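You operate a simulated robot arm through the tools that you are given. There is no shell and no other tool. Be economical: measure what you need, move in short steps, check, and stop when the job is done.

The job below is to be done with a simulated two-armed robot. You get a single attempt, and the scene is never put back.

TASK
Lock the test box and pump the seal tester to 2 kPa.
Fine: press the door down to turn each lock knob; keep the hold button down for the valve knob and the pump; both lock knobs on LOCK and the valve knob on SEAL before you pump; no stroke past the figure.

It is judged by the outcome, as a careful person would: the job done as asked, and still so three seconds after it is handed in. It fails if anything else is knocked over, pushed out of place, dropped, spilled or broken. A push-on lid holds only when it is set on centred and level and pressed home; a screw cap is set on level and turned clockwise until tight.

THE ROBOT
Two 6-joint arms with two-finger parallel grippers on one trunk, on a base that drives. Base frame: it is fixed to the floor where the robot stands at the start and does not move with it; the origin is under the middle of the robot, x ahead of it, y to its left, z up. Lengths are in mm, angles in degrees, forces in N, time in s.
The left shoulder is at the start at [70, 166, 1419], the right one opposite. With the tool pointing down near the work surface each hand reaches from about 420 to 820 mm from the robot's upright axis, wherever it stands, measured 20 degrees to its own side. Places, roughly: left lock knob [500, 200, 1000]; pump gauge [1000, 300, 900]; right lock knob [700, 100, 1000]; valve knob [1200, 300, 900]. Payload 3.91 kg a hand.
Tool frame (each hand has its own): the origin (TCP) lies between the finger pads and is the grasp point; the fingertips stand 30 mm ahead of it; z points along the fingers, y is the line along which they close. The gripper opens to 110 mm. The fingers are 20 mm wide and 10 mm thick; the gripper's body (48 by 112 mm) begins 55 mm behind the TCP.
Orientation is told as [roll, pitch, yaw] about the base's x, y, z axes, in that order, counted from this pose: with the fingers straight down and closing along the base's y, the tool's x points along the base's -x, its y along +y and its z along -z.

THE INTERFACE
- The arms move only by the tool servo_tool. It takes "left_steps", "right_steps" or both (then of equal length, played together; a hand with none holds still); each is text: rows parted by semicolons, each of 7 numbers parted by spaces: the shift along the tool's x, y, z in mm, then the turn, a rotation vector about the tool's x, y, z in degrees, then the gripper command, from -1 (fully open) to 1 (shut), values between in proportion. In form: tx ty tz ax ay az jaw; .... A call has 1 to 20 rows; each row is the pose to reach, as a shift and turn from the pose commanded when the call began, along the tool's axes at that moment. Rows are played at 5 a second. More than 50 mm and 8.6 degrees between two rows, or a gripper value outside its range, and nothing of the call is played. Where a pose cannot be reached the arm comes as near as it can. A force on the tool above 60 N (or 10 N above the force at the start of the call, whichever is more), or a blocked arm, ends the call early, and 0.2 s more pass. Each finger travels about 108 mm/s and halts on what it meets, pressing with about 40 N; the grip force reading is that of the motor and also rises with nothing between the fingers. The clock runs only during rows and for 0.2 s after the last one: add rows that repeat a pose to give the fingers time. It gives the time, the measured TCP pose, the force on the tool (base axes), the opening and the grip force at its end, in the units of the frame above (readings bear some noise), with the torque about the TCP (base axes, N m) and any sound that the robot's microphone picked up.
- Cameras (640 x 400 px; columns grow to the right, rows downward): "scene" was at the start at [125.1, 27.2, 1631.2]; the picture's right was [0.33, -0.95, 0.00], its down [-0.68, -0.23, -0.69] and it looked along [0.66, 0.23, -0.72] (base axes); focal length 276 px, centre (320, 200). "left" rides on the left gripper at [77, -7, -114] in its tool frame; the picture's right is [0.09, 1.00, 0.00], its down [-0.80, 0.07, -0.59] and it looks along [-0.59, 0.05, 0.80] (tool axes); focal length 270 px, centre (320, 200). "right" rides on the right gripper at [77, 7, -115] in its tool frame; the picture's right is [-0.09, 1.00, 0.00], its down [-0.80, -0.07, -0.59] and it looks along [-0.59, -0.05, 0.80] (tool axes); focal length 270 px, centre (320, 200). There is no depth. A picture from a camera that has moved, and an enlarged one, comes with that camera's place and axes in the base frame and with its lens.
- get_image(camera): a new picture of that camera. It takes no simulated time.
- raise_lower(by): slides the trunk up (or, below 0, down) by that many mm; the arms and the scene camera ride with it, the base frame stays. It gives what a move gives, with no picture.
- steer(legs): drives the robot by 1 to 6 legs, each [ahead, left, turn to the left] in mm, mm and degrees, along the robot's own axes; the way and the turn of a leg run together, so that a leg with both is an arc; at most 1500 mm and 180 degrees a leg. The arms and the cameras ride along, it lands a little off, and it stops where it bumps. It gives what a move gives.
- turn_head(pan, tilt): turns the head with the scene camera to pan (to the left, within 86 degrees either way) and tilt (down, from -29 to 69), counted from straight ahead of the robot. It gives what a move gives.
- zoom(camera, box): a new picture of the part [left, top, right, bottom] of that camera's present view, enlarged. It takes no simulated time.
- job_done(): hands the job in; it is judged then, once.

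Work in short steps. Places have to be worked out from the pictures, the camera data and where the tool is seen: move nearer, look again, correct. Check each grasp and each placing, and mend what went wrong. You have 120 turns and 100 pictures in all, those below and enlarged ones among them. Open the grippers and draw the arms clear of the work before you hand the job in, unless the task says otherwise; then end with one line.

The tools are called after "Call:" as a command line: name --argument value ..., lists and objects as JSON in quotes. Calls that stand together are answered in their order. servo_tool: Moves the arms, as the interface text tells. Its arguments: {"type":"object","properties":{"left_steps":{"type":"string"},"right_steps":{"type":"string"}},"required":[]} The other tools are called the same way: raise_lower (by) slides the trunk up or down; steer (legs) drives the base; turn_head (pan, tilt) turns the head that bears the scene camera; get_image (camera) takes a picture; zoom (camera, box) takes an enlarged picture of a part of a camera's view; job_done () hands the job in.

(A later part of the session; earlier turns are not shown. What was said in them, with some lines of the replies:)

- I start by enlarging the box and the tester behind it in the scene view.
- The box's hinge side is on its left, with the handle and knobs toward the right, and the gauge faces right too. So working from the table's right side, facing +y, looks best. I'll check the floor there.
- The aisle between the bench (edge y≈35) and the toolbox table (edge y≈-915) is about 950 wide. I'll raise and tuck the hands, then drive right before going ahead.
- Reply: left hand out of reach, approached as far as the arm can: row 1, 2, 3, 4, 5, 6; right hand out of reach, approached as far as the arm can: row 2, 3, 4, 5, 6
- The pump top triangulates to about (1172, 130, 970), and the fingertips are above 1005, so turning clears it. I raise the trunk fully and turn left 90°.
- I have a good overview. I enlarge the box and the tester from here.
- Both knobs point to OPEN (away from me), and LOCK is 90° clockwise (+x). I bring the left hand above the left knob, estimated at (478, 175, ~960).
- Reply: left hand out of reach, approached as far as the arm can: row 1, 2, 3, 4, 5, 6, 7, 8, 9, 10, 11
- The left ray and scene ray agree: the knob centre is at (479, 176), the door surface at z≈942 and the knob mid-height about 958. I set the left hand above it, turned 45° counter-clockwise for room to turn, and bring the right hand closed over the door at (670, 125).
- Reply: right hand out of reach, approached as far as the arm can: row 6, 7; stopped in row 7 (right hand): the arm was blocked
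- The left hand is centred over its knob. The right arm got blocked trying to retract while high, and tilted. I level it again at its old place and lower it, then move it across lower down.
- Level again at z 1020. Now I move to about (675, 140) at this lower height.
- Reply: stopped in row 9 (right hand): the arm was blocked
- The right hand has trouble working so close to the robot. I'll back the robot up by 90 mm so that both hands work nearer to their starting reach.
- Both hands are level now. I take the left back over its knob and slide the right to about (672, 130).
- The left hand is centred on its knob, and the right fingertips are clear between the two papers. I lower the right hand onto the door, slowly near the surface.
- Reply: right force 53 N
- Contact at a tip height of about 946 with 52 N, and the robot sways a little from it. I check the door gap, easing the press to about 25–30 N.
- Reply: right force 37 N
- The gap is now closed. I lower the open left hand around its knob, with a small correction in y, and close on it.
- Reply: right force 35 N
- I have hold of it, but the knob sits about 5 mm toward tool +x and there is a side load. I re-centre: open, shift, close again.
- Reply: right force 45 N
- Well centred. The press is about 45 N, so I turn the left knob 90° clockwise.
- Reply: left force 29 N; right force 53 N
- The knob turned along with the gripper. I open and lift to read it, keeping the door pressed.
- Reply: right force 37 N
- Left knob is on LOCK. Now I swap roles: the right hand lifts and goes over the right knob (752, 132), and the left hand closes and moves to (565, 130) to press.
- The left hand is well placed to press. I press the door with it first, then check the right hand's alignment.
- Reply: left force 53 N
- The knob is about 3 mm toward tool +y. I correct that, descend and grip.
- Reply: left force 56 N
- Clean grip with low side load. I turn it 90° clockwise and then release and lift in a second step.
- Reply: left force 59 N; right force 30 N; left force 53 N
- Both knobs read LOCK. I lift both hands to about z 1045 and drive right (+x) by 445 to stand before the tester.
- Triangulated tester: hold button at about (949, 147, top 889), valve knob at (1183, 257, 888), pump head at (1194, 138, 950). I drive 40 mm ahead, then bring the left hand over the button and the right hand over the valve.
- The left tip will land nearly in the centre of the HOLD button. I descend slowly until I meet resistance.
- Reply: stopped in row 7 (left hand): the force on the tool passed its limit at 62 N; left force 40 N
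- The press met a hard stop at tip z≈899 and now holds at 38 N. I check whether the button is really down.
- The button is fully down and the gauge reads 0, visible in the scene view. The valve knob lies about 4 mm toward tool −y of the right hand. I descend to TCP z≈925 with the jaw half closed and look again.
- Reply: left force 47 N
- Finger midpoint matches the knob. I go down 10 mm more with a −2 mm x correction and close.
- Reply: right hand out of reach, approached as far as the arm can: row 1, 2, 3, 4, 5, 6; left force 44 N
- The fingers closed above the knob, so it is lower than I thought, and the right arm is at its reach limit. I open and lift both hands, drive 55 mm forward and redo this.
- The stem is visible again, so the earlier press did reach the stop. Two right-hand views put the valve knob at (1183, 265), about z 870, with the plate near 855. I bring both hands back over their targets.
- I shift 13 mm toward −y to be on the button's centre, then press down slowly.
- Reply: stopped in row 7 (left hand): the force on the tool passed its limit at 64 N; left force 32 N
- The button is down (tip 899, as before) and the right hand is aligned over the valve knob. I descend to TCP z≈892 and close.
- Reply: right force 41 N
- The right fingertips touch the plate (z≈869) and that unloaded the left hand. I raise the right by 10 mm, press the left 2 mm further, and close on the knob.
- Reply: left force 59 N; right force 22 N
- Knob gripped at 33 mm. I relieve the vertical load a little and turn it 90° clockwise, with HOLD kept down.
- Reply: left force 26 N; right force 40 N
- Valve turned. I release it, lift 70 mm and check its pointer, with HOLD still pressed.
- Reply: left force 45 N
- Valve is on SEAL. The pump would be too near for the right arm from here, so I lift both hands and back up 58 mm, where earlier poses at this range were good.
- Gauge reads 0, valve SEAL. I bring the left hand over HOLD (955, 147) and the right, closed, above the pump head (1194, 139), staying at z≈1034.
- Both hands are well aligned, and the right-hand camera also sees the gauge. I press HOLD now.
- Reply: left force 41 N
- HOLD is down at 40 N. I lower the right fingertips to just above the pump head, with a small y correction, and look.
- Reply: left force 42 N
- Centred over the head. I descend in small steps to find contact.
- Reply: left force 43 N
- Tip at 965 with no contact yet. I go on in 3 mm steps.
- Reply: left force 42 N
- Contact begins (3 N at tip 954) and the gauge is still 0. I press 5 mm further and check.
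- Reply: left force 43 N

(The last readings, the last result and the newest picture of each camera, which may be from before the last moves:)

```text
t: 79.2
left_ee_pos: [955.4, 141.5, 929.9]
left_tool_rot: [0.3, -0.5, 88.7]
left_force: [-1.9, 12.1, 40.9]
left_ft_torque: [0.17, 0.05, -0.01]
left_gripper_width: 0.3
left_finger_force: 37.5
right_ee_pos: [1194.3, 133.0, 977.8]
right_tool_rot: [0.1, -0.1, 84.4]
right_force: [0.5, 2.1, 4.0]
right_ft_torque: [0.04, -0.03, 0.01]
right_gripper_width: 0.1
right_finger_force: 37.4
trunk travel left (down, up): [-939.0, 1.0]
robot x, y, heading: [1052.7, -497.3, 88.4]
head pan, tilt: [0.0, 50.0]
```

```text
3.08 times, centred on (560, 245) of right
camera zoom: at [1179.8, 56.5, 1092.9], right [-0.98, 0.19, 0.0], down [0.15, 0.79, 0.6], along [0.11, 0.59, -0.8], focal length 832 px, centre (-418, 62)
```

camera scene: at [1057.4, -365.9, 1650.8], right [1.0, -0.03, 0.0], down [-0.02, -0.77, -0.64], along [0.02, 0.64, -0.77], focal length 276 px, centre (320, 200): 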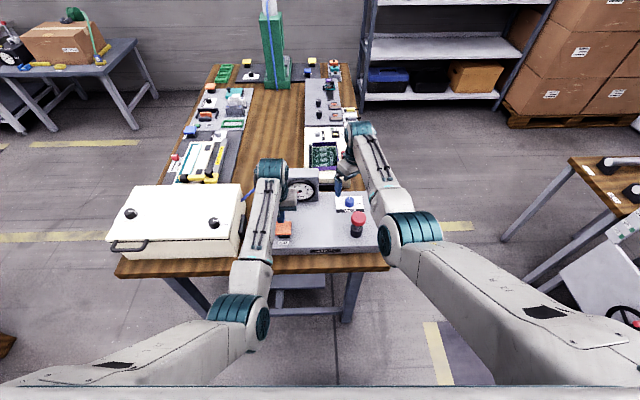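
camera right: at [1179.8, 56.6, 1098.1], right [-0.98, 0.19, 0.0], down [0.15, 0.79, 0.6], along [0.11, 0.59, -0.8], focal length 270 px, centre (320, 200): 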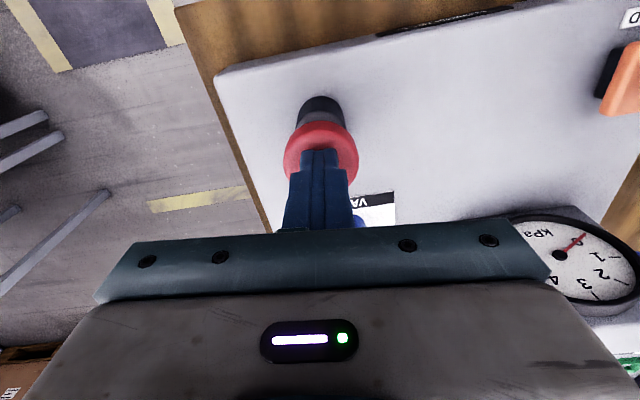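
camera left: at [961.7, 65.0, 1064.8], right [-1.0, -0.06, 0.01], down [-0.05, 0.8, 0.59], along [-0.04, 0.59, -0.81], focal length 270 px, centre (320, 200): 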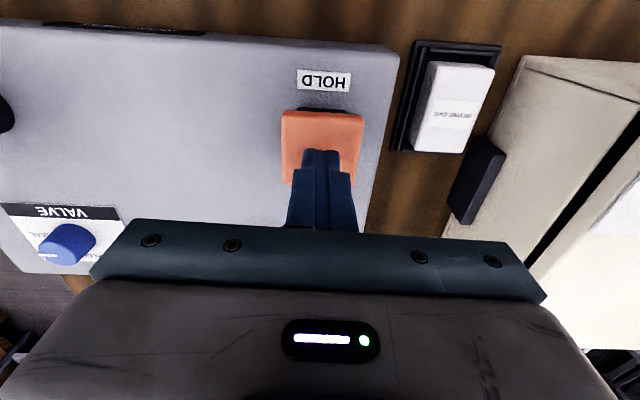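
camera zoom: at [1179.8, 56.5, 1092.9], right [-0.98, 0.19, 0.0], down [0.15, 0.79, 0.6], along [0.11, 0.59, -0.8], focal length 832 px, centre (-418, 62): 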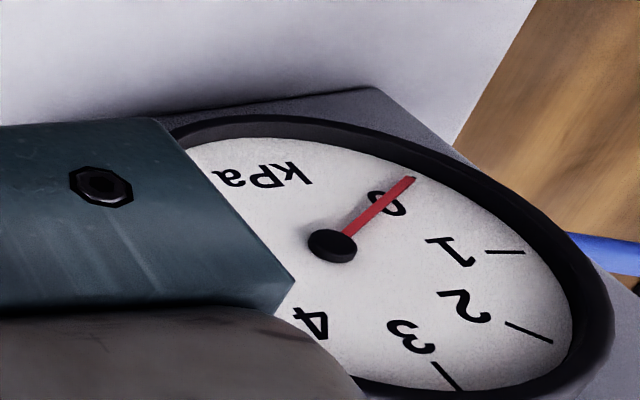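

Still 0 with only 4 N after about 6 mm. I press on by 5 mm.

Call:
servo_tool --right_steps "0 0 2 0 0 0 1;0 0 4 0 0 0 1;0 0 5 0 0 0 1;0 0 5 0 0 0 1"

Call:
zoom --camera "right" --box '[480, 180, 640, 310]'

```text
t: 80.2
left_ee_pos: [955.0, 140.7, 927.6]
left_tool_rot: [0.3, -0.4, 88.7]
left_force: [-1.0, 10.4, 40.8]
left_ft_torque: [0.19, 0.02, 0.0]
left_gripper_width: 0.0
left_finger_force: 37.7
right_ee_pos: [1193.2, 132.5, 974.8]
right_tool_rot: [0.1, -0.1, 84.4]
right_force: [-0.2, 2.0, 4.9]
right_ft_torque: [0.0, 0.0, -0.03]
right_gripper_width: 0.0
right_finger_force: 37.9
trunk travel left (down, up): [-939.0, 1.0]
robot x, y, heading: [1055.5, -496.7, 88.3]
head pan, tilt: [0.0, 50.0]
```

```text
3.08 times, centred on (560, 245) of right
camera zoom: at [1179.8, 56.4, 1088.2], right [-0.98, 0.19, 0.0], down [0.15, 0.79, 0.6], along [0.11, 0.59, -0.8], focal length 832 px, centre (-418, 62)
```

zoom: 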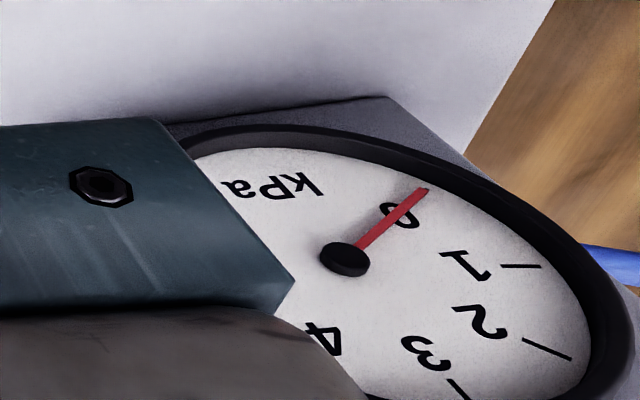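

Still 0; the stroke probably counts only near its bottom. I go another 6 mm in fine rows.

Call:
servo_tool --right_steps "0 0 2 0 0 0 1;0 0 4 0 0 0 1;0 0 6 0 0 0 1;0 0 6 0 0 0 1"

Call:
zoom --camera "scene" --box '[250, 160, 410, 260]'

```text
t: 81.2
left_ee_pos: [955.7, 141.3, 928.0]
left_tool_rot: [0.3, -0.4, 88.6]
left_force: [-1.1, 11.4, 40.8]
left_ft_torque: [0.14, 0.02, -0.02]
left_gripper_width: 0.0
left_finger_force: 37.6
right_ee_pos: [1194.4, 132.4, 967.7]
right_tool_rot: [0.0, -0.1, 84.4]
right_force: [-0.8, 2.0, 5.9]
right_ft_torque: [0.02, 0.03, -0.01]
right_gripper_width: 0.1
right_finger_force: 37.6
trunk travel left (down, up): [-939.0, 1.0]
robot x, y, heading: [1055.4, -493.5, 88.4]
head pan, tilt: [0.0, 50.0]
```

```text
4.00 times, centred on (330, 210) of scene
camera zoom: at [1057.8, -373.1, 1651.4], right [1.0, -0.03, 0.0], down [-0.02, -0.76, -0.65], along [0.02, 0.65, -0.76], focal length 1103 px, centre (280, 160)
```

zoom: 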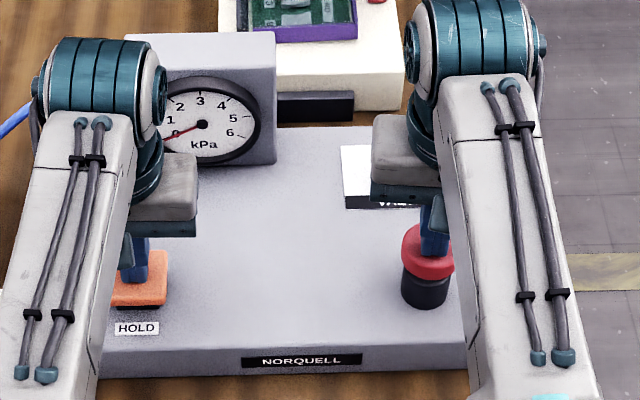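

The head is almost down on its base, and the gauge is still 0. I go on by 4 mm.

Call:
servo_tool --right_steps "0 0 1 0 0 0 1;0 0 2 0 0 0 1;0 0 3 0 0 0 1;0 0 4 0 0 0 1"

Call:
zoom --camera "right" --box '[480, 180, 640, 310]'

```text
t: 82.2
left_ee_pos: [955.5, 140.8, 927.9]
left_tool_rot: [0.4, -0.5, 88.7]
left_force: [-2.1, 12.5, 38.9]
left_ft_torque: [0.23, 0.04, -0.01]
left_gripper_width: 0.0
left_finger_force: 37.8
right_ee_pos: [1194.7, 130.9, 964.3]
right_tool_rot: [0.0, -0.1, 84.4]
right_force: [0.8, 0.8, 6.4]
right_ft_torque: [-0.05, -0.09, -0.02]
right_gripper_width: 0.0
right_finger_force: 38.5
trunk travel left (down, up): [-939.0, 1.0]
robot x, y, heading: [1052.4, -495.4, 88.3]
head pan, tilt: [0.0, 50.0]
```

```text
3.08 times, centred on (560, 245) of right
camera zoom: at [1180.1, 55.8, 1078.4], right [-0.98, 0.19, 0.0], down [0.15, 0.79, 0.6], along [0.11, 0.58, -0.8], focal length 832 px, centre (-418, 62)
```

zoom: 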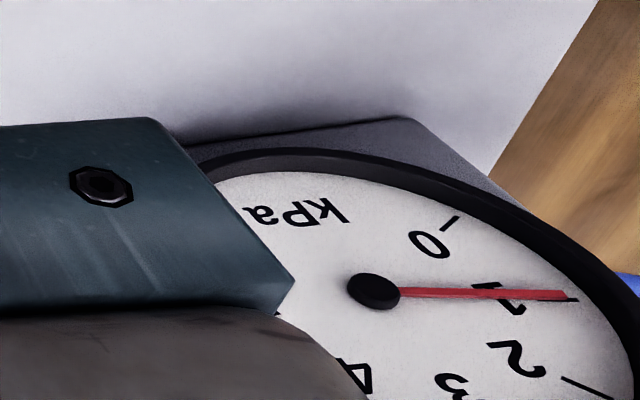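

A full stroke gave exactly 1 kPa. I raise the hand fully to let the plunger return, then check.

Call:
servo_tool --right_steps "0 0 -6 0 0 0 1;0 0 -12 0 0 0 1;0 0 -18 0 0 0 1;0 0 -24 0 0 0 1;0 0 -30 0 0 0 1;0 0 -34 0 0 0 1;0 0 -34 0 0 0 1"

Call:
zoom --camera "scene" --box '[250, 160, 410, 260]'

Call:
get_image --camera "right"

```text
t: 83.8
left_ee_pos: [955.1, 141.0, 927.9]
left_tool_rot: [0.3, -0.5, 88.7]
left_force: [-1.6, 9.0, 41.5]
left_ft_torque: [0.11, 0.01, 0.01]
left_gripper_width: 0.0
left_finger_force: 37.4
right_ee_pos: [1193.7, 132.4, 998.6]
right_tool_rot: [0.2, -0.1, 84.3]
right_force: [0.3, -0.5, 0.9]
right_ft_torque: [-0.02, 0.0, 0.0]
right_gripper_width: 0.2
right_finger_force: 37.9
trunk travel left (down, up): [-939.0, 1.0]
robot x, y, heading: [1053.6, -493.5, 88.4]
head pan, tilt: [0.0, 50.0]
```

```text
4.00 times, centred on (330, 210) of scene
camera zoom: at [1058.0, -373.3, 1651.4], right [1.0, -0.03, 0.0], down [-0.02, -0.76, -0.65], along [0.02, 0.65, -0.76], focal length 1103 px, centre (280, 160)
```

zoom: 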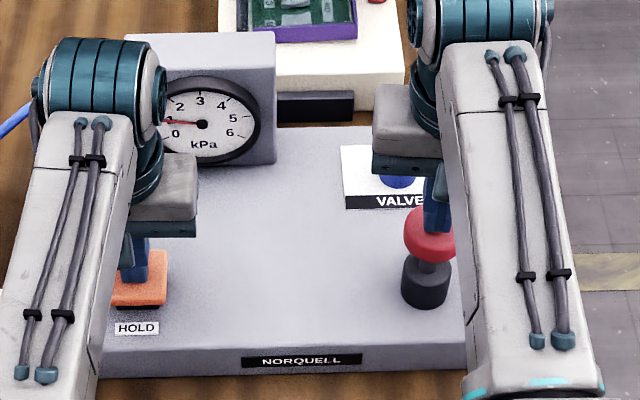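

```text
31 pictures are left
camera right: at [1179.4, 56.1, 1112.8], right [-0.98, 0.18, 0.0], down [0.15, 0.79, 0.6], along [0.11, 0.59, -0.8], focal length 270 px, centre (320, 200)
```

right: 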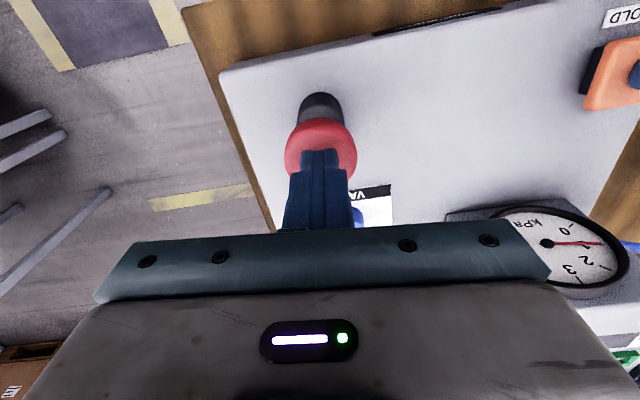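

Plunger is back up and the gauge holds at 1. I do one second stroke to the same depth as before.

Call:
servo_tool --right_steps "0 0 6 0 0 0 1;0 0 12 0 0 0 1;0 0 18 0 0 0 1;0 0 24 0 0 0 1;0 0 28 0 0 0 1;0 0 31 0 0 0 1;0 0 33 0 0 0 1;0 0 34 0 0 0 1"

Call:
zoom --camera "right" --box '[480, 180, 640, 310]'

```text
t: 85.6
left_ee_pos: [954.8, 139.4, 928.4]
left_tool_rot: [0.3, -0.4, 88.7]
left_force: [-0.6, 10.9, 39.7]
left_ft_torque: [0.18, 0.02, -0.07]
left_gripper_width: 0.2
left_finger_force: 37.3
right_ee_pos: [1194.8, 133.2, 965.6]
right_tool_rot: [0.1, -0.2, 84.4]
right_force: [1.4, 0.5, 6.8]
right_ft_torque: [-0.02, 0.01, -0.05]
right_gripper_width: 0.1
right_finger_force: 37.9
trunk travel left (down, up): [-939.0, 1.0]
robot x, y, heading: [1055.4, -496.3, 88.5]
head pan, tilt: [0.0, 50.0]
```

```text
3.08 times, centred on (560, 245) of right
camera zoom: at [1180.1, 56.1, 1078.4], right [-0.98, 0.19, 0.0], down [0.15, 0.79, 0.6], along [0.11, 0.59, -0.8], focal length 832 px, centre (-418, 62)
```

zoom: 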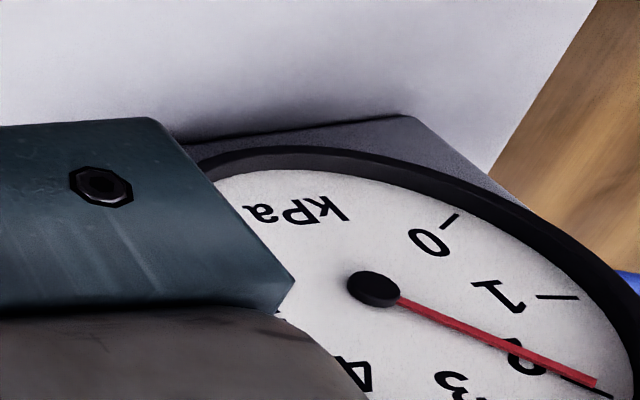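

The needle is at about 2. I raise the right hand clear first, keeping HOLD down, and check the gauge.

Call:
servo_tool --right_steps "0 0 -8 0 0 0 1;0 0 -16 0 0 0 1;0 0 -24 0 0 0 1;0 0 -32 0 0 0 1;0 0 -45 0 0 0 1;0 0 -60 0 0 0 1;0 0 -72 0 0 0 1;0 0 -72 0 0 0 1"

Call:
zoom --camera "right" --box '[440, 170, 600, 270]'

```text
t: 87.4
left_ee_pos: [954.8, 140.4, 928.6]
left_tool_rot: [0.3, -0.4, 88.7]
left_force: [-2.0, 7.9, 41.8]
left_ft_torque: [0.05, 0.05, 0.05]
left_gripper_width: 0.0
left_finger_force: 37.7
right_ee_pos: [1194.6, 132.3, 1036.9]
right_tool_rot: [0.0, -0.1, 84.4]
right_force: [-0.9, -0.5, 0.0]
right_ft_torque: [0.0, -0.01, 0.01]
right_gripper_width: 0.0
right_finger_force: 37.0
trunk travel left (down, up): [-939.0, 1.0]
robot x, y, heading: [1053.1, -496.1, 88.5]
head pan, tilt: [0.0, 50.0]
```

```text
4.00 times, centred on (520, 220) of right
camera zoom: at [1180.5, 55.8, 1150.2], right [-0.98, 0.18, 0.0], down [0.15, 0.79, 0.6], along [0.11, 0.59, -0.8], focal length 1081 px, centre (-480, 120)
```

zoom: 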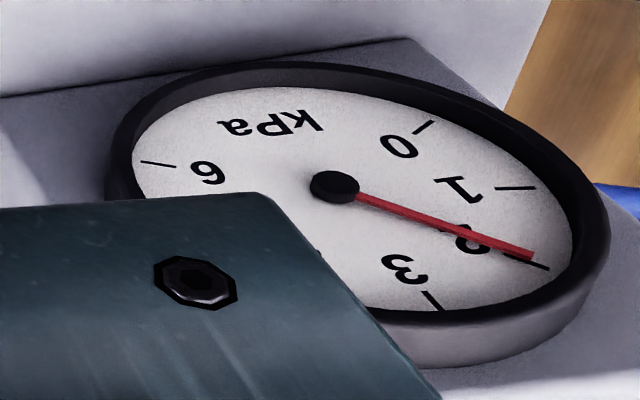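

The gauge stands at 2. I release HOLD by lifting the left hand straight up, then back away.

Call:
servo_tool --left_steps "0 0 -15 0 0 0 1;0 0 -30 0 0 0 1;0 0 -50 0 0 0 1;0 0 -70 0 0 0 1;0 0 -90 0 0 0 1;0 0 -105 0 0 0 1;0 0 -105 0 0 0 1"

Call:
steer --legs '[[-150, 0, 0]]'

Call:
get_image --camera "scene"

```text
t: 89.0
left_ee_pos: [954.2, 139.8, 1026.8]
left_tool_rot: [0.3, 0.3, 88.7]
left_force: [0.3, 0.3, -0.6]
left_ft_torque: [-0.01, -0.03, 0.02]
left_gripper_width: 0.0
left_finger_force: 37.8
right_ee_pos: [1195.4, 136.8, 1033.0]
right_tool_rot: [0.0, 0.3, 84.4]
right_force: [0.0, -1.1, 0.6]
right_ft_torque: [0.03, 0.0, 0.0]
right_gripper_width: 0.0
right_finger_force: 37.8
trunk travel left (down, up): [-939.0, 1.0]
robot x, y, heading: [1052.8, -493.3, 88.3]
head pan, tilt: [0.0, 50.0]
```

```text
t: 90.4
left_ee_pos: [948.7, -8.7, 1026.0]
left_tool_rot: [0.3, 0.4, 88.8]
left_force: [-0.6, 0.5, 0.4]
left_ft_torque: [-0.05, 0.0, 0.02]
left_gripper_width: 0.0
left_finger_force: 37.7
right_ee_pos: [1189.1, -12.2, 1032.0]
right_tool_rot: [0.0, 0.3, 84.4]
right_force: [0.0, 0.3, -0.1]
right_ft_torque: [-0.03, -0.01, 0.0]
right_gripper_width: 0.3
right_finger_force: 37.3
trunk travel left (down, up): [-939.0, 1.0]
robot x, y, heading: [1056.7, -647.5, 88.4]
head pan, tilt: [0.0, 50.0]
```

```text
28 pictures are left
camera scene: at [1053.0, -514.3, 1650.4], right [1.0, -0.03, 0.0], down [-0.02, -0.77, -0.64], along [0.02, 0.64, -0.77], focal length 276 px, centre (320, 200)
```

scene: 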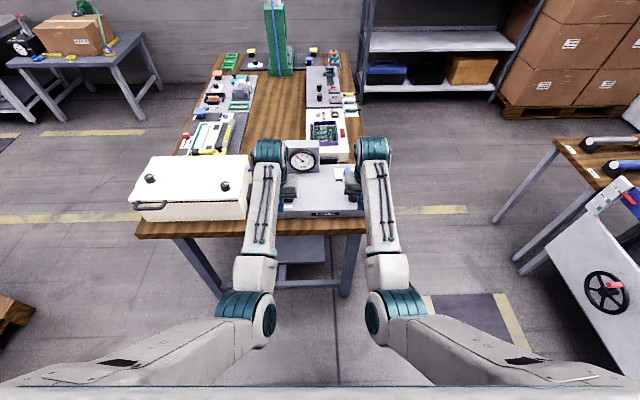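

Both hands are clear of the bench. I open the grippers and check the gauge, valve and lock knobs close up.

Call:
servo_tool --left_steps "0 0 0 0 0 0 0;0 0 0 0 0 0 -1;0 0 0 0 0 0 -1;0 0 0 0 0 0 -1" --right_steps "0 0 0 0 0 0 0;0 0 0 0 0 0 -1;0 0 0 0 0 0 -1;0 0 0 0 0 0 -1"

Call:
zoom --camera "scene" --box '[270, 130, 370, 220]'

Call:
zoom --camera "scene" --box '[130, 140, 260, 230]'

Call:
get_image --camera "right"

```text
t: 91.4
left_ee_pos: [948.5, -10.4, 1026.2]
left_tool_rot: [0.3, 0.2, 88.7]
left_force: [0.1, 0.1, -0.8]
left_ft_torque: [0.02, -0.04, -0.05]
left_gripper_width: 109.9
left_finger_force: 0.1
right_ee_pos: [1189.3, -13.9, 1033.2]
right_tool_rot: [0.0, 0.1, 84.4]
right_force: [0.1, -0.9, 0.6]
right_ft_torque: [-0.02, -0.02, -0.03]
right_gripper_width: 110.0
right_finger_force: 0.1
trunk travel left (down, up): [-939.0, 1.0]
robot x, y, heading: [1049.0, -648.9, 88.5]
head pan, tilt: [0.0, 50.0]
```

```text
4.44 times, centred on (320, 175) of scene
camera zoom: at [1052.9, -518.7, 1650.8], right [1.0, -0.03, 0.0], down [-0.02, -0.77, -0.64], along [0.02, 0.64, -0.77], focal length 1225 px, centre (320, 311)
```

zoom: 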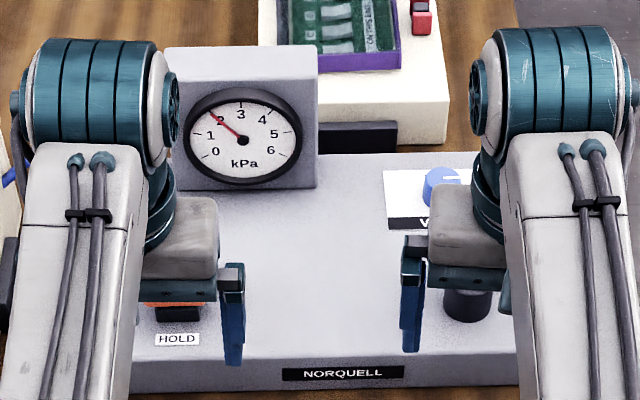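

```text
4.44 times, centred on (195, 185) of scene
camera zoom: at [1052.9, -518.7, 1650.8], right [1.0, -0.03, 0.0], down [-0.02, -0.77, -0.64], along [0.02, 0.64, -0.77], focal length 1225 px, centre (876, 267)
```

zoom: 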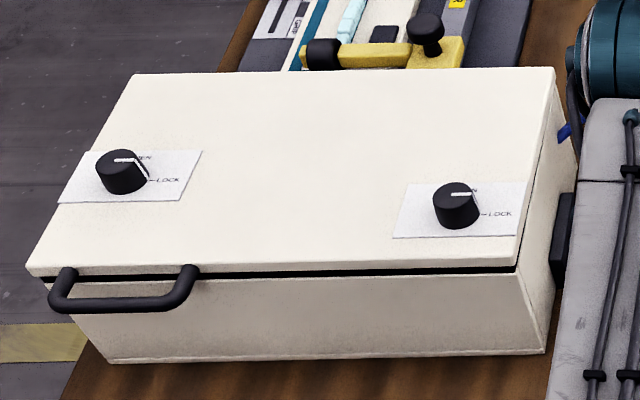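

```text
25 pictures are left
camera right: at [1175.1, -91.1, 1148.0], right [-0.98, 0.18, 0.0], down [0.15, 0.79, 0.59], along [0.11, 0.58, -0.81], focal length 270 px, centre (320, 200)
```

right: 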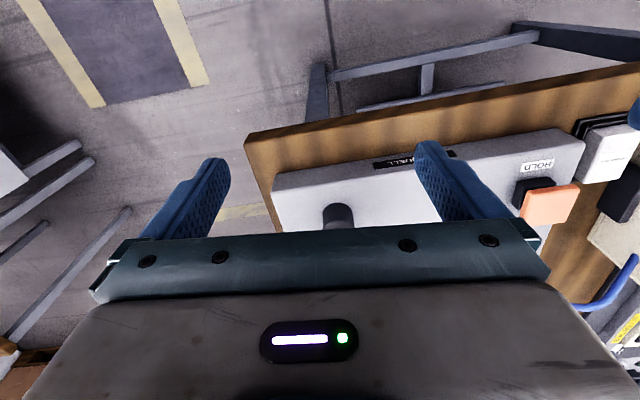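

Gauge 2, valve SEAL. The door still shows a dark gap, though, so I look more closely at the latching and both pointers.

Call:
zoom --camera "scene" --box '[130, 165, 190, 210]'

Call:
zoom --camera "scene" --box '[200, 165, 260, 210]'

```text
8.89 times, centred on (160, 188) of scene
camera zoom: at [1052.9, -518.7, 1650.8], right [1.0, -0.03, 0.0], down [-0.02, -0.77, -0.64], along [0.02, 0.64, -0.77], focal length 2450 px, centre (1742, 311)
```

zoom: 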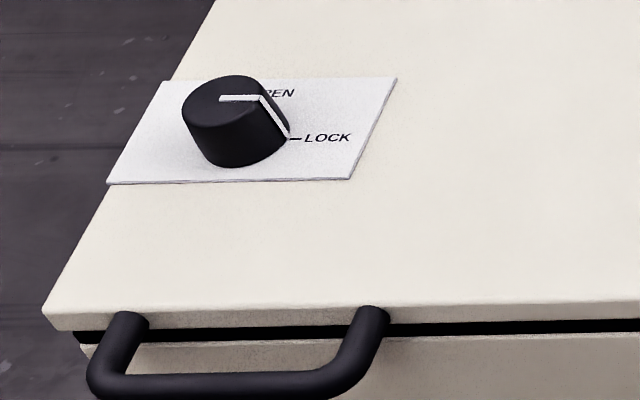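

```text
8.89 times, centred on (230, 188) of scene
camera zoom: at [1052.9, -518.7, 1650.8], right [1.0, -0.03, 0.0], down [-0.02, -0.77, -0.64], along [0.02, 0.64, -0.77], focal length 2450 px, centre (1120, 311)
```

zoom: 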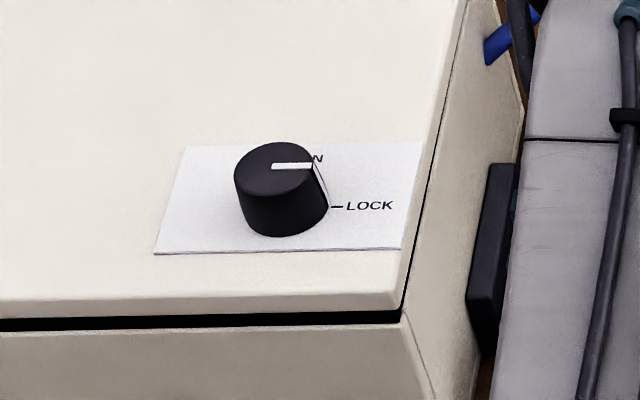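

The test box is locked and the seal tester reads 2 kPa: both lock knobs are on LOCK, the valve is on SEAL, and the needle held at 2 after I let go of HOLD. The door rises a few millimetres once it is no longer pressed. I take that as the door's spring, since both knobs turned fully while it was held down. Grippers are open and the arms are clear.

Call:
job_done

```text
The job is handed in.
```

The job is handed in: both lock knobs are on LOCK, the valve knob is on SEAL, and the tester was pumped to 2 kPa in two strokes. The door still shows a gap of about 5 mm now that it isn't pressed, and I did not test whether it is actually latched.
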